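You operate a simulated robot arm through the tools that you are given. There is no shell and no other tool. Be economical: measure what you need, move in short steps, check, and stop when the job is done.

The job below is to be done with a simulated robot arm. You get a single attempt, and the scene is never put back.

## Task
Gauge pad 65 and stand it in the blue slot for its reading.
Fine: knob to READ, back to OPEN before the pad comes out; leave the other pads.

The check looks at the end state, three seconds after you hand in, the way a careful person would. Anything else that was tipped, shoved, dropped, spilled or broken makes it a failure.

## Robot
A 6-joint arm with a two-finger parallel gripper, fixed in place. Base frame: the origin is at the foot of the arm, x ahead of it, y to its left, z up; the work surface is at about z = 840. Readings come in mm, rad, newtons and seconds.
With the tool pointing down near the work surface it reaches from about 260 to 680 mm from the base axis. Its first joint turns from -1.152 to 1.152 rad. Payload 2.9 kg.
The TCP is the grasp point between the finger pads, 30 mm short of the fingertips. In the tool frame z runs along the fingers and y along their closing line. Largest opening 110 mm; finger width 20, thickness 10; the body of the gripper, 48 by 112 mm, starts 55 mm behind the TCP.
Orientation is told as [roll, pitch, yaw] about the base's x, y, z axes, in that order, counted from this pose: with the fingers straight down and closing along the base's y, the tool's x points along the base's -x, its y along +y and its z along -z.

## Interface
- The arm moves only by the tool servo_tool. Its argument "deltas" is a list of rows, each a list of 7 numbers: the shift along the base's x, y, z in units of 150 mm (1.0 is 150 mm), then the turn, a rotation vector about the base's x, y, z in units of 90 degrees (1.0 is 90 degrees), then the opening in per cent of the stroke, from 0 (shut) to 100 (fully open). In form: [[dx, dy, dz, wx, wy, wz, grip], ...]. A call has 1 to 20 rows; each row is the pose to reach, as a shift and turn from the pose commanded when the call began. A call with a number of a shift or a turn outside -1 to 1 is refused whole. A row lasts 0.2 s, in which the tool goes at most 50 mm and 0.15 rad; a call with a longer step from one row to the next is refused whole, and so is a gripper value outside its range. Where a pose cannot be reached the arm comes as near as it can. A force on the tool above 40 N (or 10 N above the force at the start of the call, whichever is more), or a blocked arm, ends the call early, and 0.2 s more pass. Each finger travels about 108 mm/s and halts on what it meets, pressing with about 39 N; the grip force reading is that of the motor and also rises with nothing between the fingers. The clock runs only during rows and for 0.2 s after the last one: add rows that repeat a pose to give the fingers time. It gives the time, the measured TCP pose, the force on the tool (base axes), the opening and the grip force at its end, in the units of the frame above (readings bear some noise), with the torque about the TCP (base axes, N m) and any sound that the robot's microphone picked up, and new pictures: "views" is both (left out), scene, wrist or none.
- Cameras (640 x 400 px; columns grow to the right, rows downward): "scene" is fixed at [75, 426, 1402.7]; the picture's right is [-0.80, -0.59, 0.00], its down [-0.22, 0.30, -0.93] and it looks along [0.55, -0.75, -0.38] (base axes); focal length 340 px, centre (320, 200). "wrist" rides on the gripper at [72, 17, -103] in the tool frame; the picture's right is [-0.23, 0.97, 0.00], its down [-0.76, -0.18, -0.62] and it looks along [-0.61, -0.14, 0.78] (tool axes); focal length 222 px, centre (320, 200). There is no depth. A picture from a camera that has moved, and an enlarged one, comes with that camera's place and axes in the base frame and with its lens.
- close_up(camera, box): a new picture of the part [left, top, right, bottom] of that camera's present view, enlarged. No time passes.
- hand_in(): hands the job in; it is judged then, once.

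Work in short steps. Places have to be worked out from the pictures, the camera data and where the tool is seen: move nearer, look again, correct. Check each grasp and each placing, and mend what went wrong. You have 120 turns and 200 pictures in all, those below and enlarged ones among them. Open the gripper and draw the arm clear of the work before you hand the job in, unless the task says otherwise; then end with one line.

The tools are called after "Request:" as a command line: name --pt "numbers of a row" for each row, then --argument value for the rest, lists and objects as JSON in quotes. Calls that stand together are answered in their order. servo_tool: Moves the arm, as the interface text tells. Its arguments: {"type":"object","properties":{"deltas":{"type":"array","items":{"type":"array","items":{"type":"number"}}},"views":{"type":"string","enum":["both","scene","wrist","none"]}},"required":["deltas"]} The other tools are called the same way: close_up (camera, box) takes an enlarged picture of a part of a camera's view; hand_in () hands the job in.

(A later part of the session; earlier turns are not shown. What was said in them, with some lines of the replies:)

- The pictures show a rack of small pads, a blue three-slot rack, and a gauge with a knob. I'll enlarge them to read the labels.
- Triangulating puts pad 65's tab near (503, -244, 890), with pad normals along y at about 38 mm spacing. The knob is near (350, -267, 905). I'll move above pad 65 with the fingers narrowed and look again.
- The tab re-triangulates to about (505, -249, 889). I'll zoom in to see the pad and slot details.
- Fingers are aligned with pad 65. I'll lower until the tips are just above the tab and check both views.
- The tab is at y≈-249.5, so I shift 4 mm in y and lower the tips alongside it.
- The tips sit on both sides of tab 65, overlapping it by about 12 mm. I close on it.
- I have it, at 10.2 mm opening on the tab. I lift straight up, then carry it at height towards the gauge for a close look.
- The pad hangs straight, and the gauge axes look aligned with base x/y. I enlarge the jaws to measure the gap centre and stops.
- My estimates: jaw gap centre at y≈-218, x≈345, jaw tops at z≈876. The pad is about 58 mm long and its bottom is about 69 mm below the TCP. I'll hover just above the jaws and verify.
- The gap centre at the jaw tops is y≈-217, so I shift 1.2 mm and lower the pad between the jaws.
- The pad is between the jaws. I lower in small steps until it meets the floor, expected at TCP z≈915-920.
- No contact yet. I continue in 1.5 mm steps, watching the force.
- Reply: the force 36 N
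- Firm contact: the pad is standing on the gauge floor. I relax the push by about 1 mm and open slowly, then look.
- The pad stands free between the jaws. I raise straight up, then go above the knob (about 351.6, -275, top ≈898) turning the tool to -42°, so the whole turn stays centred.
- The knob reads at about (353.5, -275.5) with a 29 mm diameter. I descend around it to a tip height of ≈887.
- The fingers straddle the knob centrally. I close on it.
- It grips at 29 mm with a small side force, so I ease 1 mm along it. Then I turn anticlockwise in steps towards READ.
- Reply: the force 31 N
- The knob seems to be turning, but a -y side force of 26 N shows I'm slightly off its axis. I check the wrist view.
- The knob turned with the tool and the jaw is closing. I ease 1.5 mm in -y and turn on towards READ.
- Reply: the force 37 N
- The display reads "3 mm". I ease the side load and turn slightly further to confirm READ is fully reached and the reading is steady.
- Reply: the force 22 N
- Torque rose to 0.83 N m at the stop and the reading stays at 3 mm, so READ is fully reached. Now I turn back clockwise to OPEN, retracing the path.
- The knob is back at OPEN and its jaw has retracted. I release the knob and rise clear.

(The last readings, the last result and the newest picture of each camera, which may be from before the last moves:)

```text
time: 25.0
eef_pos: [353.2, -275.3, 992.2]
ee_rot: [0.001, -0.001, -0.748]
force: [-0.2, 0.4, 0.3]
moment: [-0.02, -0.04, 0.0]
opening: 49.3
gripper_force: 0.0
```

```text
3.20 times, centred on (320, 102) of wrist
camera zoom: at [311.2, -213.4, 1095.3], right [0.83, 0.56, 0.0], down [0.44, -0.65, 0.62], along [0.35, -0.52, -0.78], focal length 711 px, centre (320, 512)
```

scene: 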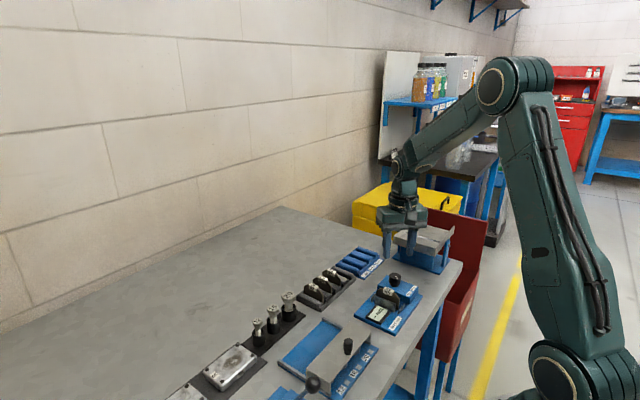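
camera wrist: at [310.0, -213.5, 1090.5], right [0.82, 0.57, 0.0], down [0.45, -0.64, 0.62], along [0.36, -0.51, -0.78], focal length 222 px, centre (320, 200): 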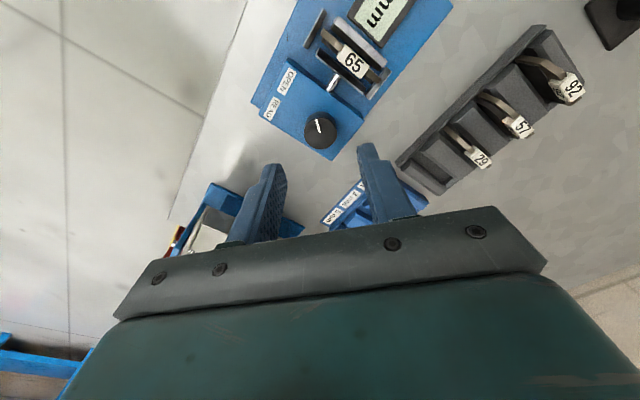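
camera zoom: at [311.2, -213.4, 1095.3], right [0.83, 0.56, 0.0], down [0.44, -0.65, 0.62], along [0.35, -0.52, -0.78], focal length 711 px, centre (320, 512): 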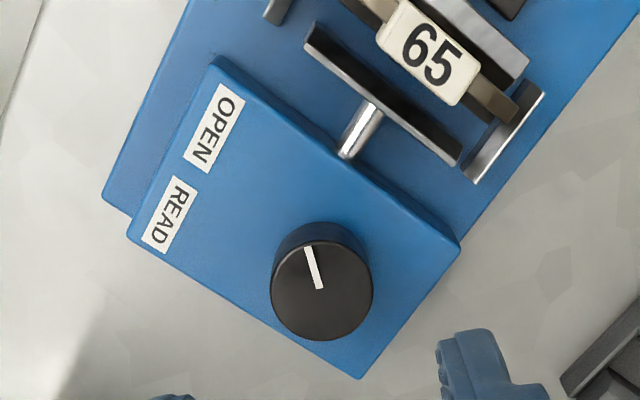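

The knob points to OPEN and the reading was 3 mm. The pad now stands near y≈-215, against the fixed jaw. I swing back over the pad with yaw 0.

Request:
servo_tool --pt "-0.02 0.1 0 0 0 0.09 40" --pt "-0.04 0.2 0 0 0 0.18 35" --pt "-0.06 0.3 0 0 0 0.27 26" --pt "-0.06 0.402 0 0 0 0.36 26" --pt "-0.06 0.402 0 0 0 0.45 26" --pt "-0.06 0.402 -0.1 0 0 0.476 26" --pt "-0.06 0.402 -0.25 0 0 0.476 26" --pt "-0.06 0.402 -0.35 0 0 0.476 26" --pt "-0.06 0.402 -0.35 0 0 0.476 26" --views "none"

Request:
close_up --camera "scene" --box '[350, 250, 430, 325]'

Request:
close_up --camera "wrist" --box '[220, 60, 420, 185]'

```text
time: 27.0
eef_pos: [343.3, -216.3, 938.9]
ee_rot: [-0.001, 0.001, -0.002]
force: [-0.2, 0.3, -0.5]
moment: [0.03, 0.0, 0.04]
opening: 28.6
gripper_force: 0.1
```

```text
5.33 times, centred on (390, 288) of scene
camera zoom: at [75.0, 426.0, 1402.7], right [-0.8, -0.59, 0.0], down [-0.22, 0.3, -0.93], along [0.55, -0.75, -0.38], focal length 1812 px, centre (-53, -267)
```

zoom: 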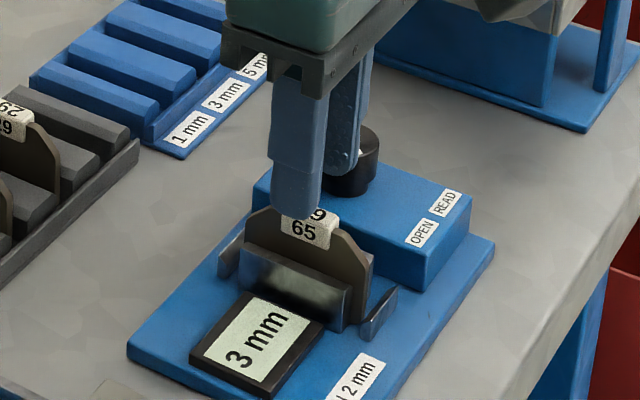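

```text
3.20 times, centred on (320, 122) of wrist
camera zoom: at [271.4, -198.2, 1042.3], right [0.23, 0.97, 0.0], down [0.76, -0.18, 0.62], along [0.61, -0.14, -0.78], focal length 711 px, centre (320, 448)
```

zoom: 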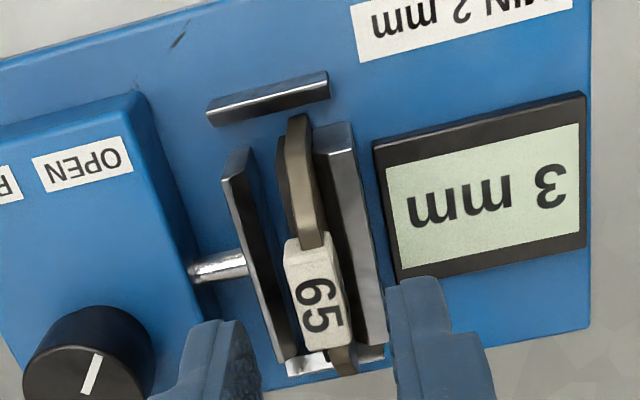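

The tab is centred between the fingers. I lower and close on it.

Request:
servo_tool --pt "0 0 -0.08 0 0 0 26" --pt "0 0 -0.15 0 0 0 26" --pt "0 0 -0.175 0 0 0 26" --pt "0 0 -0.175 0 0 0 15" --pt "0 0 -0.175 0 0 0 0" --pt "0 0 -0.175 0 0 0 0" --views "none"

Request:
close_up --camera "scene" --box '[350, 250, 430, 325]'

```text
time: 28.4
eef_pos: [343.4, -215.5, 912.6]
ee_rot: [0.0, 0.001, -0.001]
force: [0.2, -0.6, -0.4]
moment: [-0.03, -0.02, 0.02]
opening: 10.3
gripper_force: 39.3
```

```text
5.33 times, centred on (390, 288) of scene
camera zoom: at [75.0, 426.0, 1402.7], right [-0.8, -0.59, 0.0], down [-0.22, 0.3, -0.93], along [0.55, -0.75, -0.38], focal length 1812 px, centre (-53, -267)
```

zoom: 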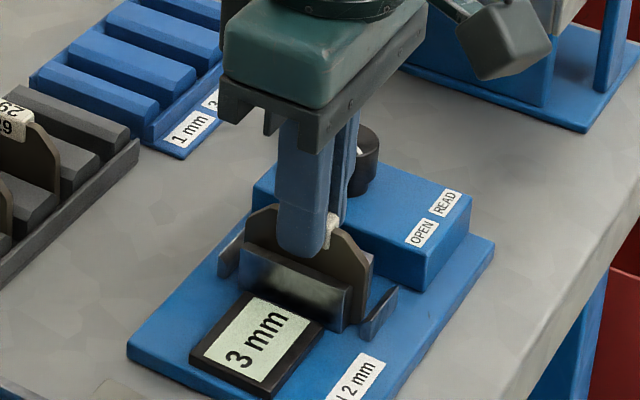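

I have the pad again. I lift it straight out and carry it towards the blue rack, with the 3 mm slot near (500, -345).

Request:
servo_tool --pt "0 0 0.1 0 0 0 0" --pt "0 0 0.3 0 0 0 0" --pt "0 0 0.5 0 0 0 0" --pt "0 0 0.65 0 0 0 0" --pt "0.2 -0.15 0.65 0 0 0 0" --pt "0.4 -0.3 0.65 0 0 0 0" --pt "0.6 -0.45 0.65 0 0 0 0" --pt "0.8 -0.65 0.65 0 0 0 0" --pt "0.99 -0.8 0.65 0 0 0 0" --pt "0.99 -0.8 0.65 0 0 0 0"

Request:
close_up --camera "wrist" --box '[220, 50, 420, 175]'

Request:
close_up --camera "scene" --box '[310, 215, 438, 315]'

```text
time: 30.6
eef_pos: [493.5, -335.2, 1010.4]
ee_rot: [0.001, -0.001, -0.001]
force: [0.1, -0.1, -1.3]
moment: [-0.01, 0.0, -0.01]
opening: 10.1
gripper_force: 39.0
camera wrist: at [420.5, -318.3, 1113.9], right [0.23, 0.97, 0.0], down [0.76, -0.18, 0.62], along [0.61, -0.14, -0.78], focal length 222 px, centre (320, 200)
```

scene: 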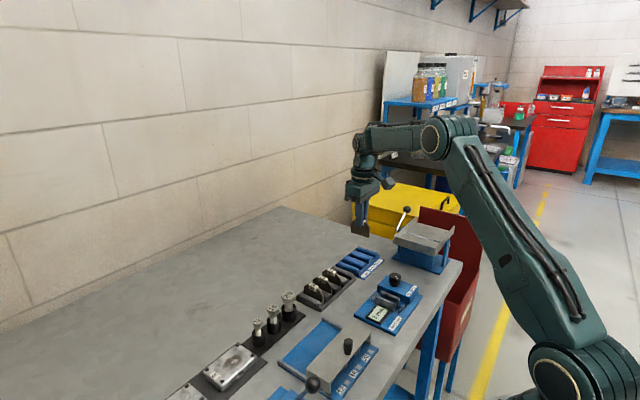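
wrist: 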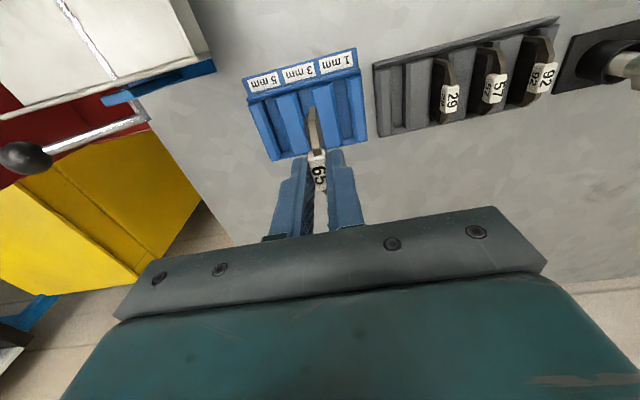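

```text
3.20 times, centred on (320, 112) of wrist
camera zoom: at [420.5, -318.3, 1113.9], right [0.23, 0.97, 0.0], down [0.76, -0.18, 0.62], along [0.61, -0.14, -0.78], focal length 711 px, centre (320, 480)
```

zoom: 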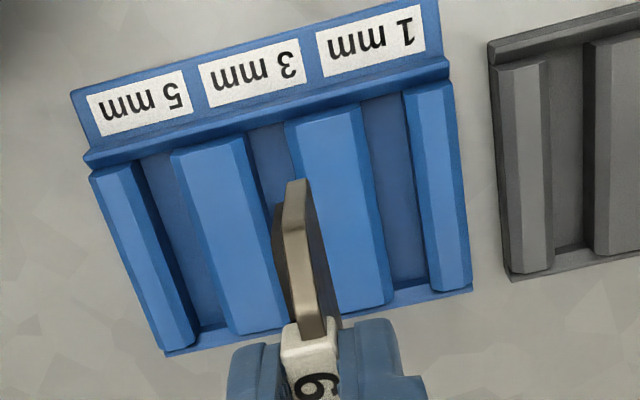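

```text
4.00 times, centred on (374, 265) of scene
camera zoom: at [75.0, 426.0, 1402.7], right [-0.8, -0.59, 0.0], down [-0.22, 0.3, -0.93], along [0.55, -0.75, -0.38], focal length 1359 px, centre (104, -60)
```

zoom: 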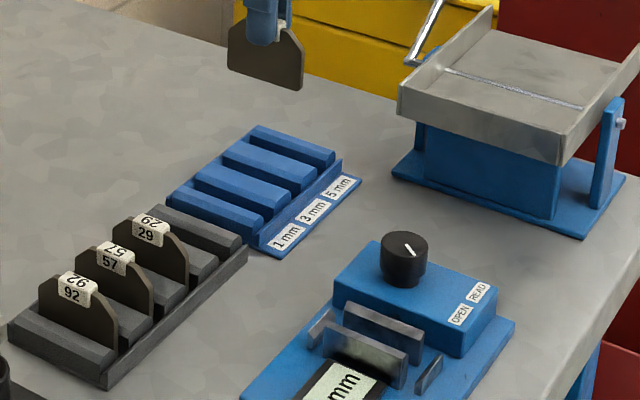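

The 3 mm slot centreline is y≈-348.7, and x≈505 matches the pad seats. I move over it and come lower to check.

Request:
servo_tool --pt "0.077 -0.09 0 0 0 0 0" --pt "0.077 -0.09 -0.2 0 0 0 0" --pt "0.077 -0.09 -0.4 0 0 0 0" --pt "0.077 -0.09 -0.4 0 0 0 0" --views "none"

Request:
close_up --camera "wrist" --box '[220, 40, 420, 165]'

Request:
close_up --camera "scene" --box '[320, 215, 400, 285]'

```text
time: 31.6
eef_pos: [502.8, -348.9, 950.9]
ee_rot: [0.0, 0.0, -0.004]
force: [1.0, -0.5, -1.6]
moment: [0.02, 0.02, 0.04]
opening: 10.1
gripper_force: 39.1
```

```text
3.20 times, centred on (320, 102) of wrist
camera zoom: at [431.7, -331.6, 1053.6], right [0.23, 0.97, 0.0], down [0.76, -0.18, 0.62], along [0.61, -0.14, -0.78], focal length 711 px, centre (320, 512)
```

zoom: 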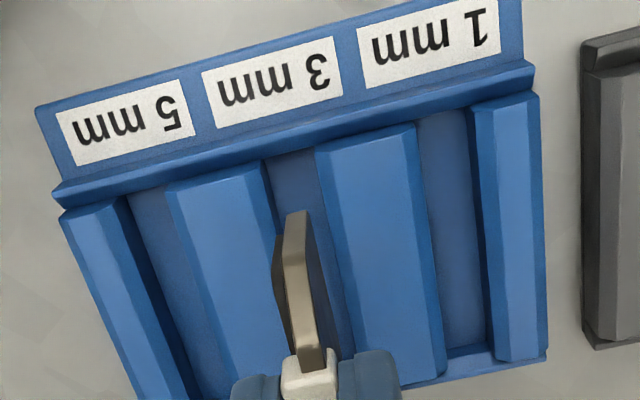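

```text
5.71 times, centred on (360, 250) of scene
camera zoom: at [75.0, 426.0, 1402.7], right [-0.8, -0.59, 0.0], down [-0.22, 0.3, -0.93], along [0.55, -0.75, -0.38], focal length 1941 px, centre (91, -86)
```

zoom: 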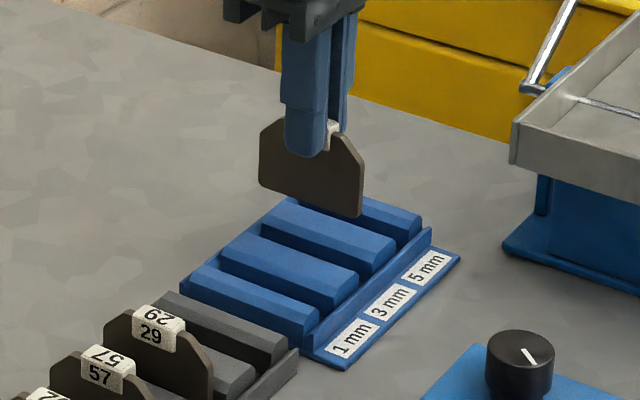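

The pad is aligned with the 3 mm slot (centre y≈-349). I lower it in.

Request:
servo_tool --pt "0.003 0 -0.08 0 0 0 0" --pt "0.003 0 -0.15 0 0 0 0" --pt "0.003 0 -0.2 0 0 0 0" --pt "0.003 0 -0.2 0 0 0 0" --views "none"

Request:
close_up --camera "wrist" --box '[220, 40, 420, 165]'

Request:
close_up --camera "scene" --box '[320, 215, 400, 285]'

```text
time: 32.6
eef_pos: [504.9, -348.9, 919.9]
ee_rot: [0.0, -0.002, -0.002]
force: [0.1, -0.4, -1.5]
moment: [0.0, -0.02, -0.01]
opening: 10.1
gripper_force: 39.1
```

```text
3.20 times, centred on (320, 102) of wrist
camera zoom: at [432.2, -331.6, 1023.5], right [0.23, 0.97, 0.0], down [0.76, -0.18, 0.62], along [0.61, -0.14, -0.78], focal length 711 px, centre (320, 512)
```

zoom: 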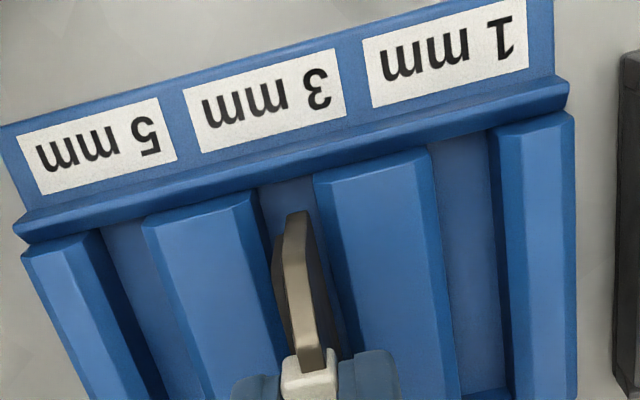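

```text
5.71 times, centred on (360, 250) of scene
camera zoom: at [75.0, 426.0, 1402.7], right [-0.8, -0.59, 0.0], down [-0.22, 0.3, -0.93], along [0.55, -0.75, -0.38], focal length 1941 px, centre (91, -86)
```

zoom: 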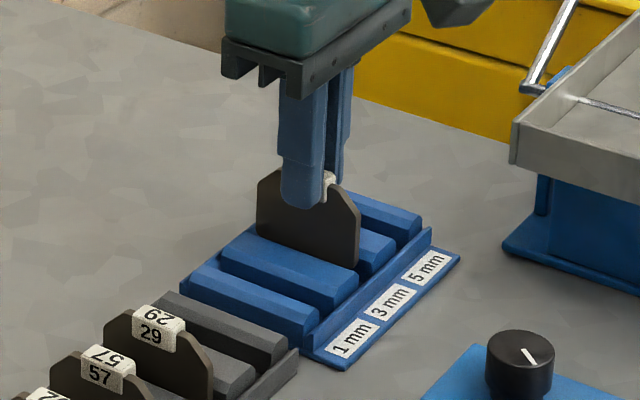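

The pad is inside the slot. I continue in small steps until the floor contact expected around z≈909.

Request:
servo_tool --pt "0 0 -0.025 0 0 0 0" --pt "0 0 -0.05 0 0 0 0" --pt "0 0 -0.06 0 0 0 0" --pt "0 0 -0.07 0 0 0 0" --pt "0 0 -0.08 0 0 0 0" --pt "0 0 -0.08 0 0 0 0" --views "none"

Request:
close_up --camera "scene" --box '[320, 215, 400, 285]'

```text
time: 34.0
eef_pos: [503.9, -347.9, 908.2]
ee_rot: [0.001, 0.0, -0.003]
force: [0.3, 0.8, -1.0]
moment: [0.01, 0.03, 0.01]
opening: 10.5
gripper_force: 39.2
```

```text
5.71 times, centred on (360, 250) of scene
camera zoom: at [75.0, 426.0, 1402.7], right [-0.8, -0.59, 0.0], down [-0.22, 0.3, -0.93], along [0.55, -0.75, -0.38], focal length 1941 px, centre (91, -86)
```

zoom: 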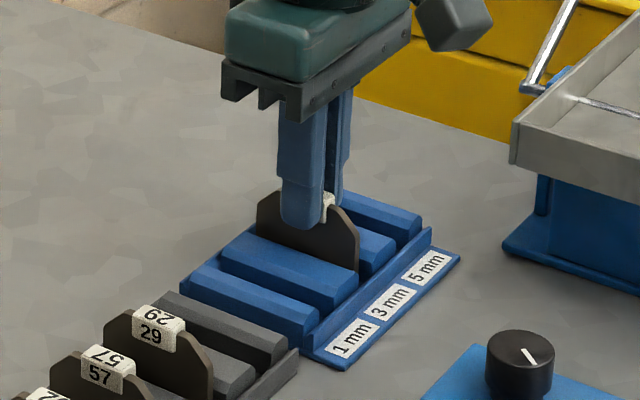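

No contact yet. I continue down slowly with the force guard.

Request:
servo_tool --pt "0 0 -0.008 0 0 0 0" --pt "0 0 -0.016 0 0 0 0" --pt "0 0 -0.024 0 0 0 0" --pt "0 0 -0.032 0 0 0 0" --pt "0 0 -0.04 0 0 0 0" --views "none"

Request:
close_up --camera "scene" --box '[320, 215, 400, 285]'

```text
time: 35.2
eef_pos: [506.1, -349.2, 906.5]
ee_rot: [-0.005, -0.005, -0.002]
force: [-8.7, 3.5, 33.2]
moment: [0.26, 0.5, 0.03]
opening: 10.2
gripper_force: 38.4
```

```text
5.71 times, centred on (360, 250) of scene
camera zoom: at [74.2, 426.5, 1402.6], right [-0.8, -0.59, 0.0], down [-0.22, 0.3, -0.93], along [0.55, -0.75, -0.38], focal length 1941 px, centre (91, -86)
```

zoom: 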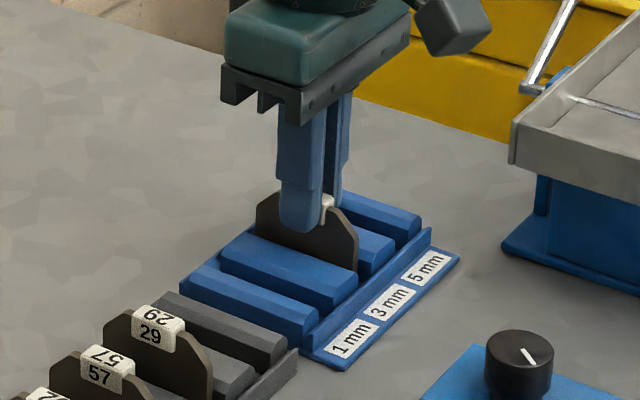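

Seated with 33 N of contact. I relax the push, open gently and rise clear.

Request:
servo_tool --pt "0 0 0.02 0 0 0 0" --pt "0 0 0.02 0 0 0 13" --pt "0 0 0.02 0 0 0 18" --pt "0 0 0.02 0 0 0 26" --pt "0 0 0.02 0 0 0 26" --pt "0 0 0.12 0 0 0 26" --pt "0 0 0.3 0 0 0 26" --pt "0 0 0.6 0 0 0 26" --pt "0 0 0.9 0 0 0 26" --pt "0 0 0.9 0 0 0 26"

Request:
close_up --camera "wrist" --box '[220, 40, 420, 165]'

Request:
close_up --camera "scene" --box '[300, 225, 428, 335]'

```text
time: 37.4
eef_pos: [504.9, -348.0, 1037.4]
ee_rot: [0.0, -0.001, -0.003]
force: [0.5, -0.5, -0.2]
moment: [-0.03, 0.02, -0.03]
opening: 28.7
gripper_force: 0.1
camera wrist: at [432.2, -330.9, 1140.4], right [0.23, 0.97, 0.0], down [0.76, -0.18, 0.62], along [0.61, -0.14, -0.78], focal length 222 px, centre (320, 200)
```

scene: 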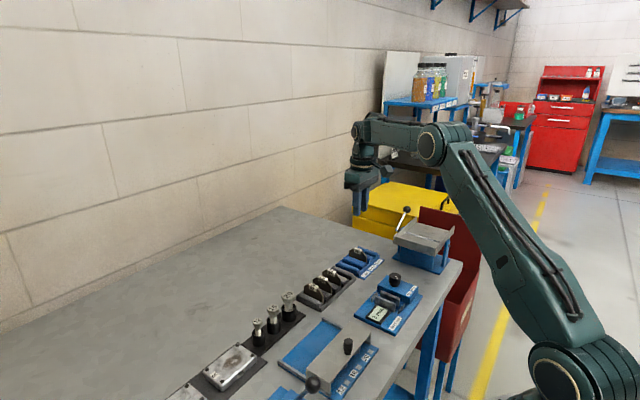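
wrist: 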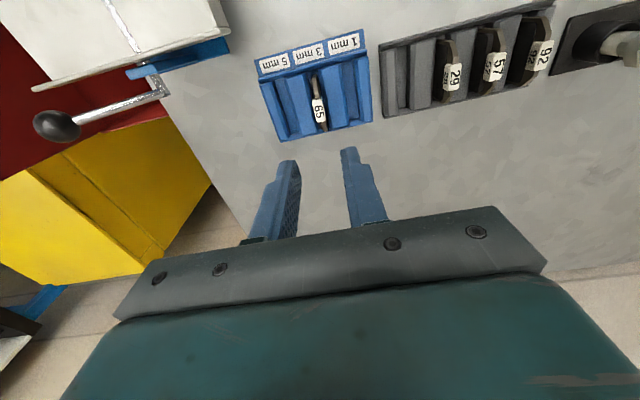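

```text
3.20 times, centred on (320, 102) of wrist
camera zoom: at [432.2, -330.9, 1140.4], right [0.23, 0.97, 0.0], down [0.76, -0.18, 0.62], along [0.61, -0.14, -0.78], focal length 711 px, centre (320, 512)
```

zoom: 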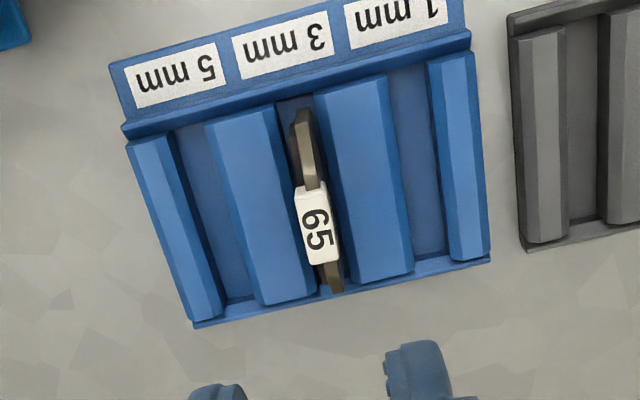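

```text
3.64 times, centred on (364, 280) of scene
camera zoom: at [75.0, 426.0, 1402.7], right [-0.8, -0.59, 0.0], down [-0.22, 0.3, -0.93], along [0.55, -0.75, -0.38], focal length 1235 px, centre (160, -91)
```

zoom: 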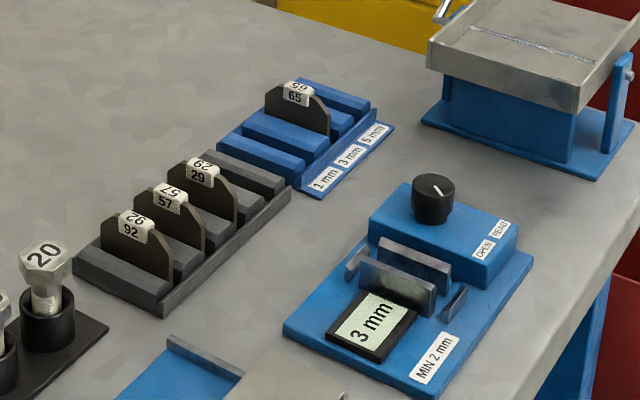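

Pad 65 stands in the 3 mm slot, the knob is at OPEN and the other pads are undisturbed. I open fully and rise a little more before handing in.

Request:
servo_tool --pt "0 0.0 0.2 0 0 0 50" --pt "-0.1 0.1 0.5 0 0 0 80" --pt "-0.2 0.2 0.7 0 0 0 100" --pt "-0.2 0.2 0.7 0 0 0 100" --views "scene"

```text
time: 38.4
eef_pos: [474.5, -317.7, 1141.2]
ee_rot: [0.001, -0.001, -0.001]
force: [-0.3, -1.5, 0.7]
moment: [0.02, -0.02, 0.04]
opening: 109.8
gripper_force: 0.1
```

scene: 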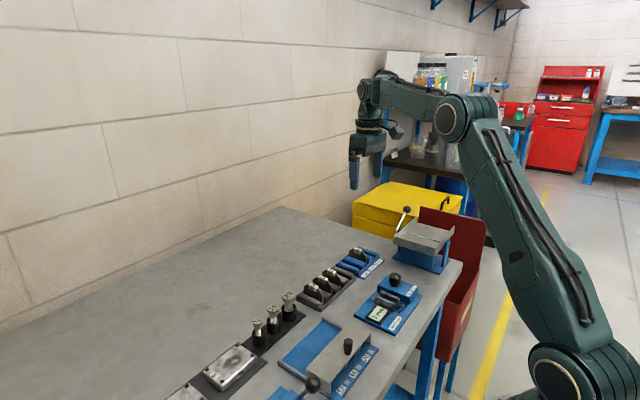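

Everything is in place and the arm is clear, so I hand in.

Request:
hand_in

```text
The job is handed in.
```

Pad 65 read 3 mm on the gauge and now stands in the blue 3 mm slot; the knob was back at OPEN before the pad came out, and the other pads were left alone.
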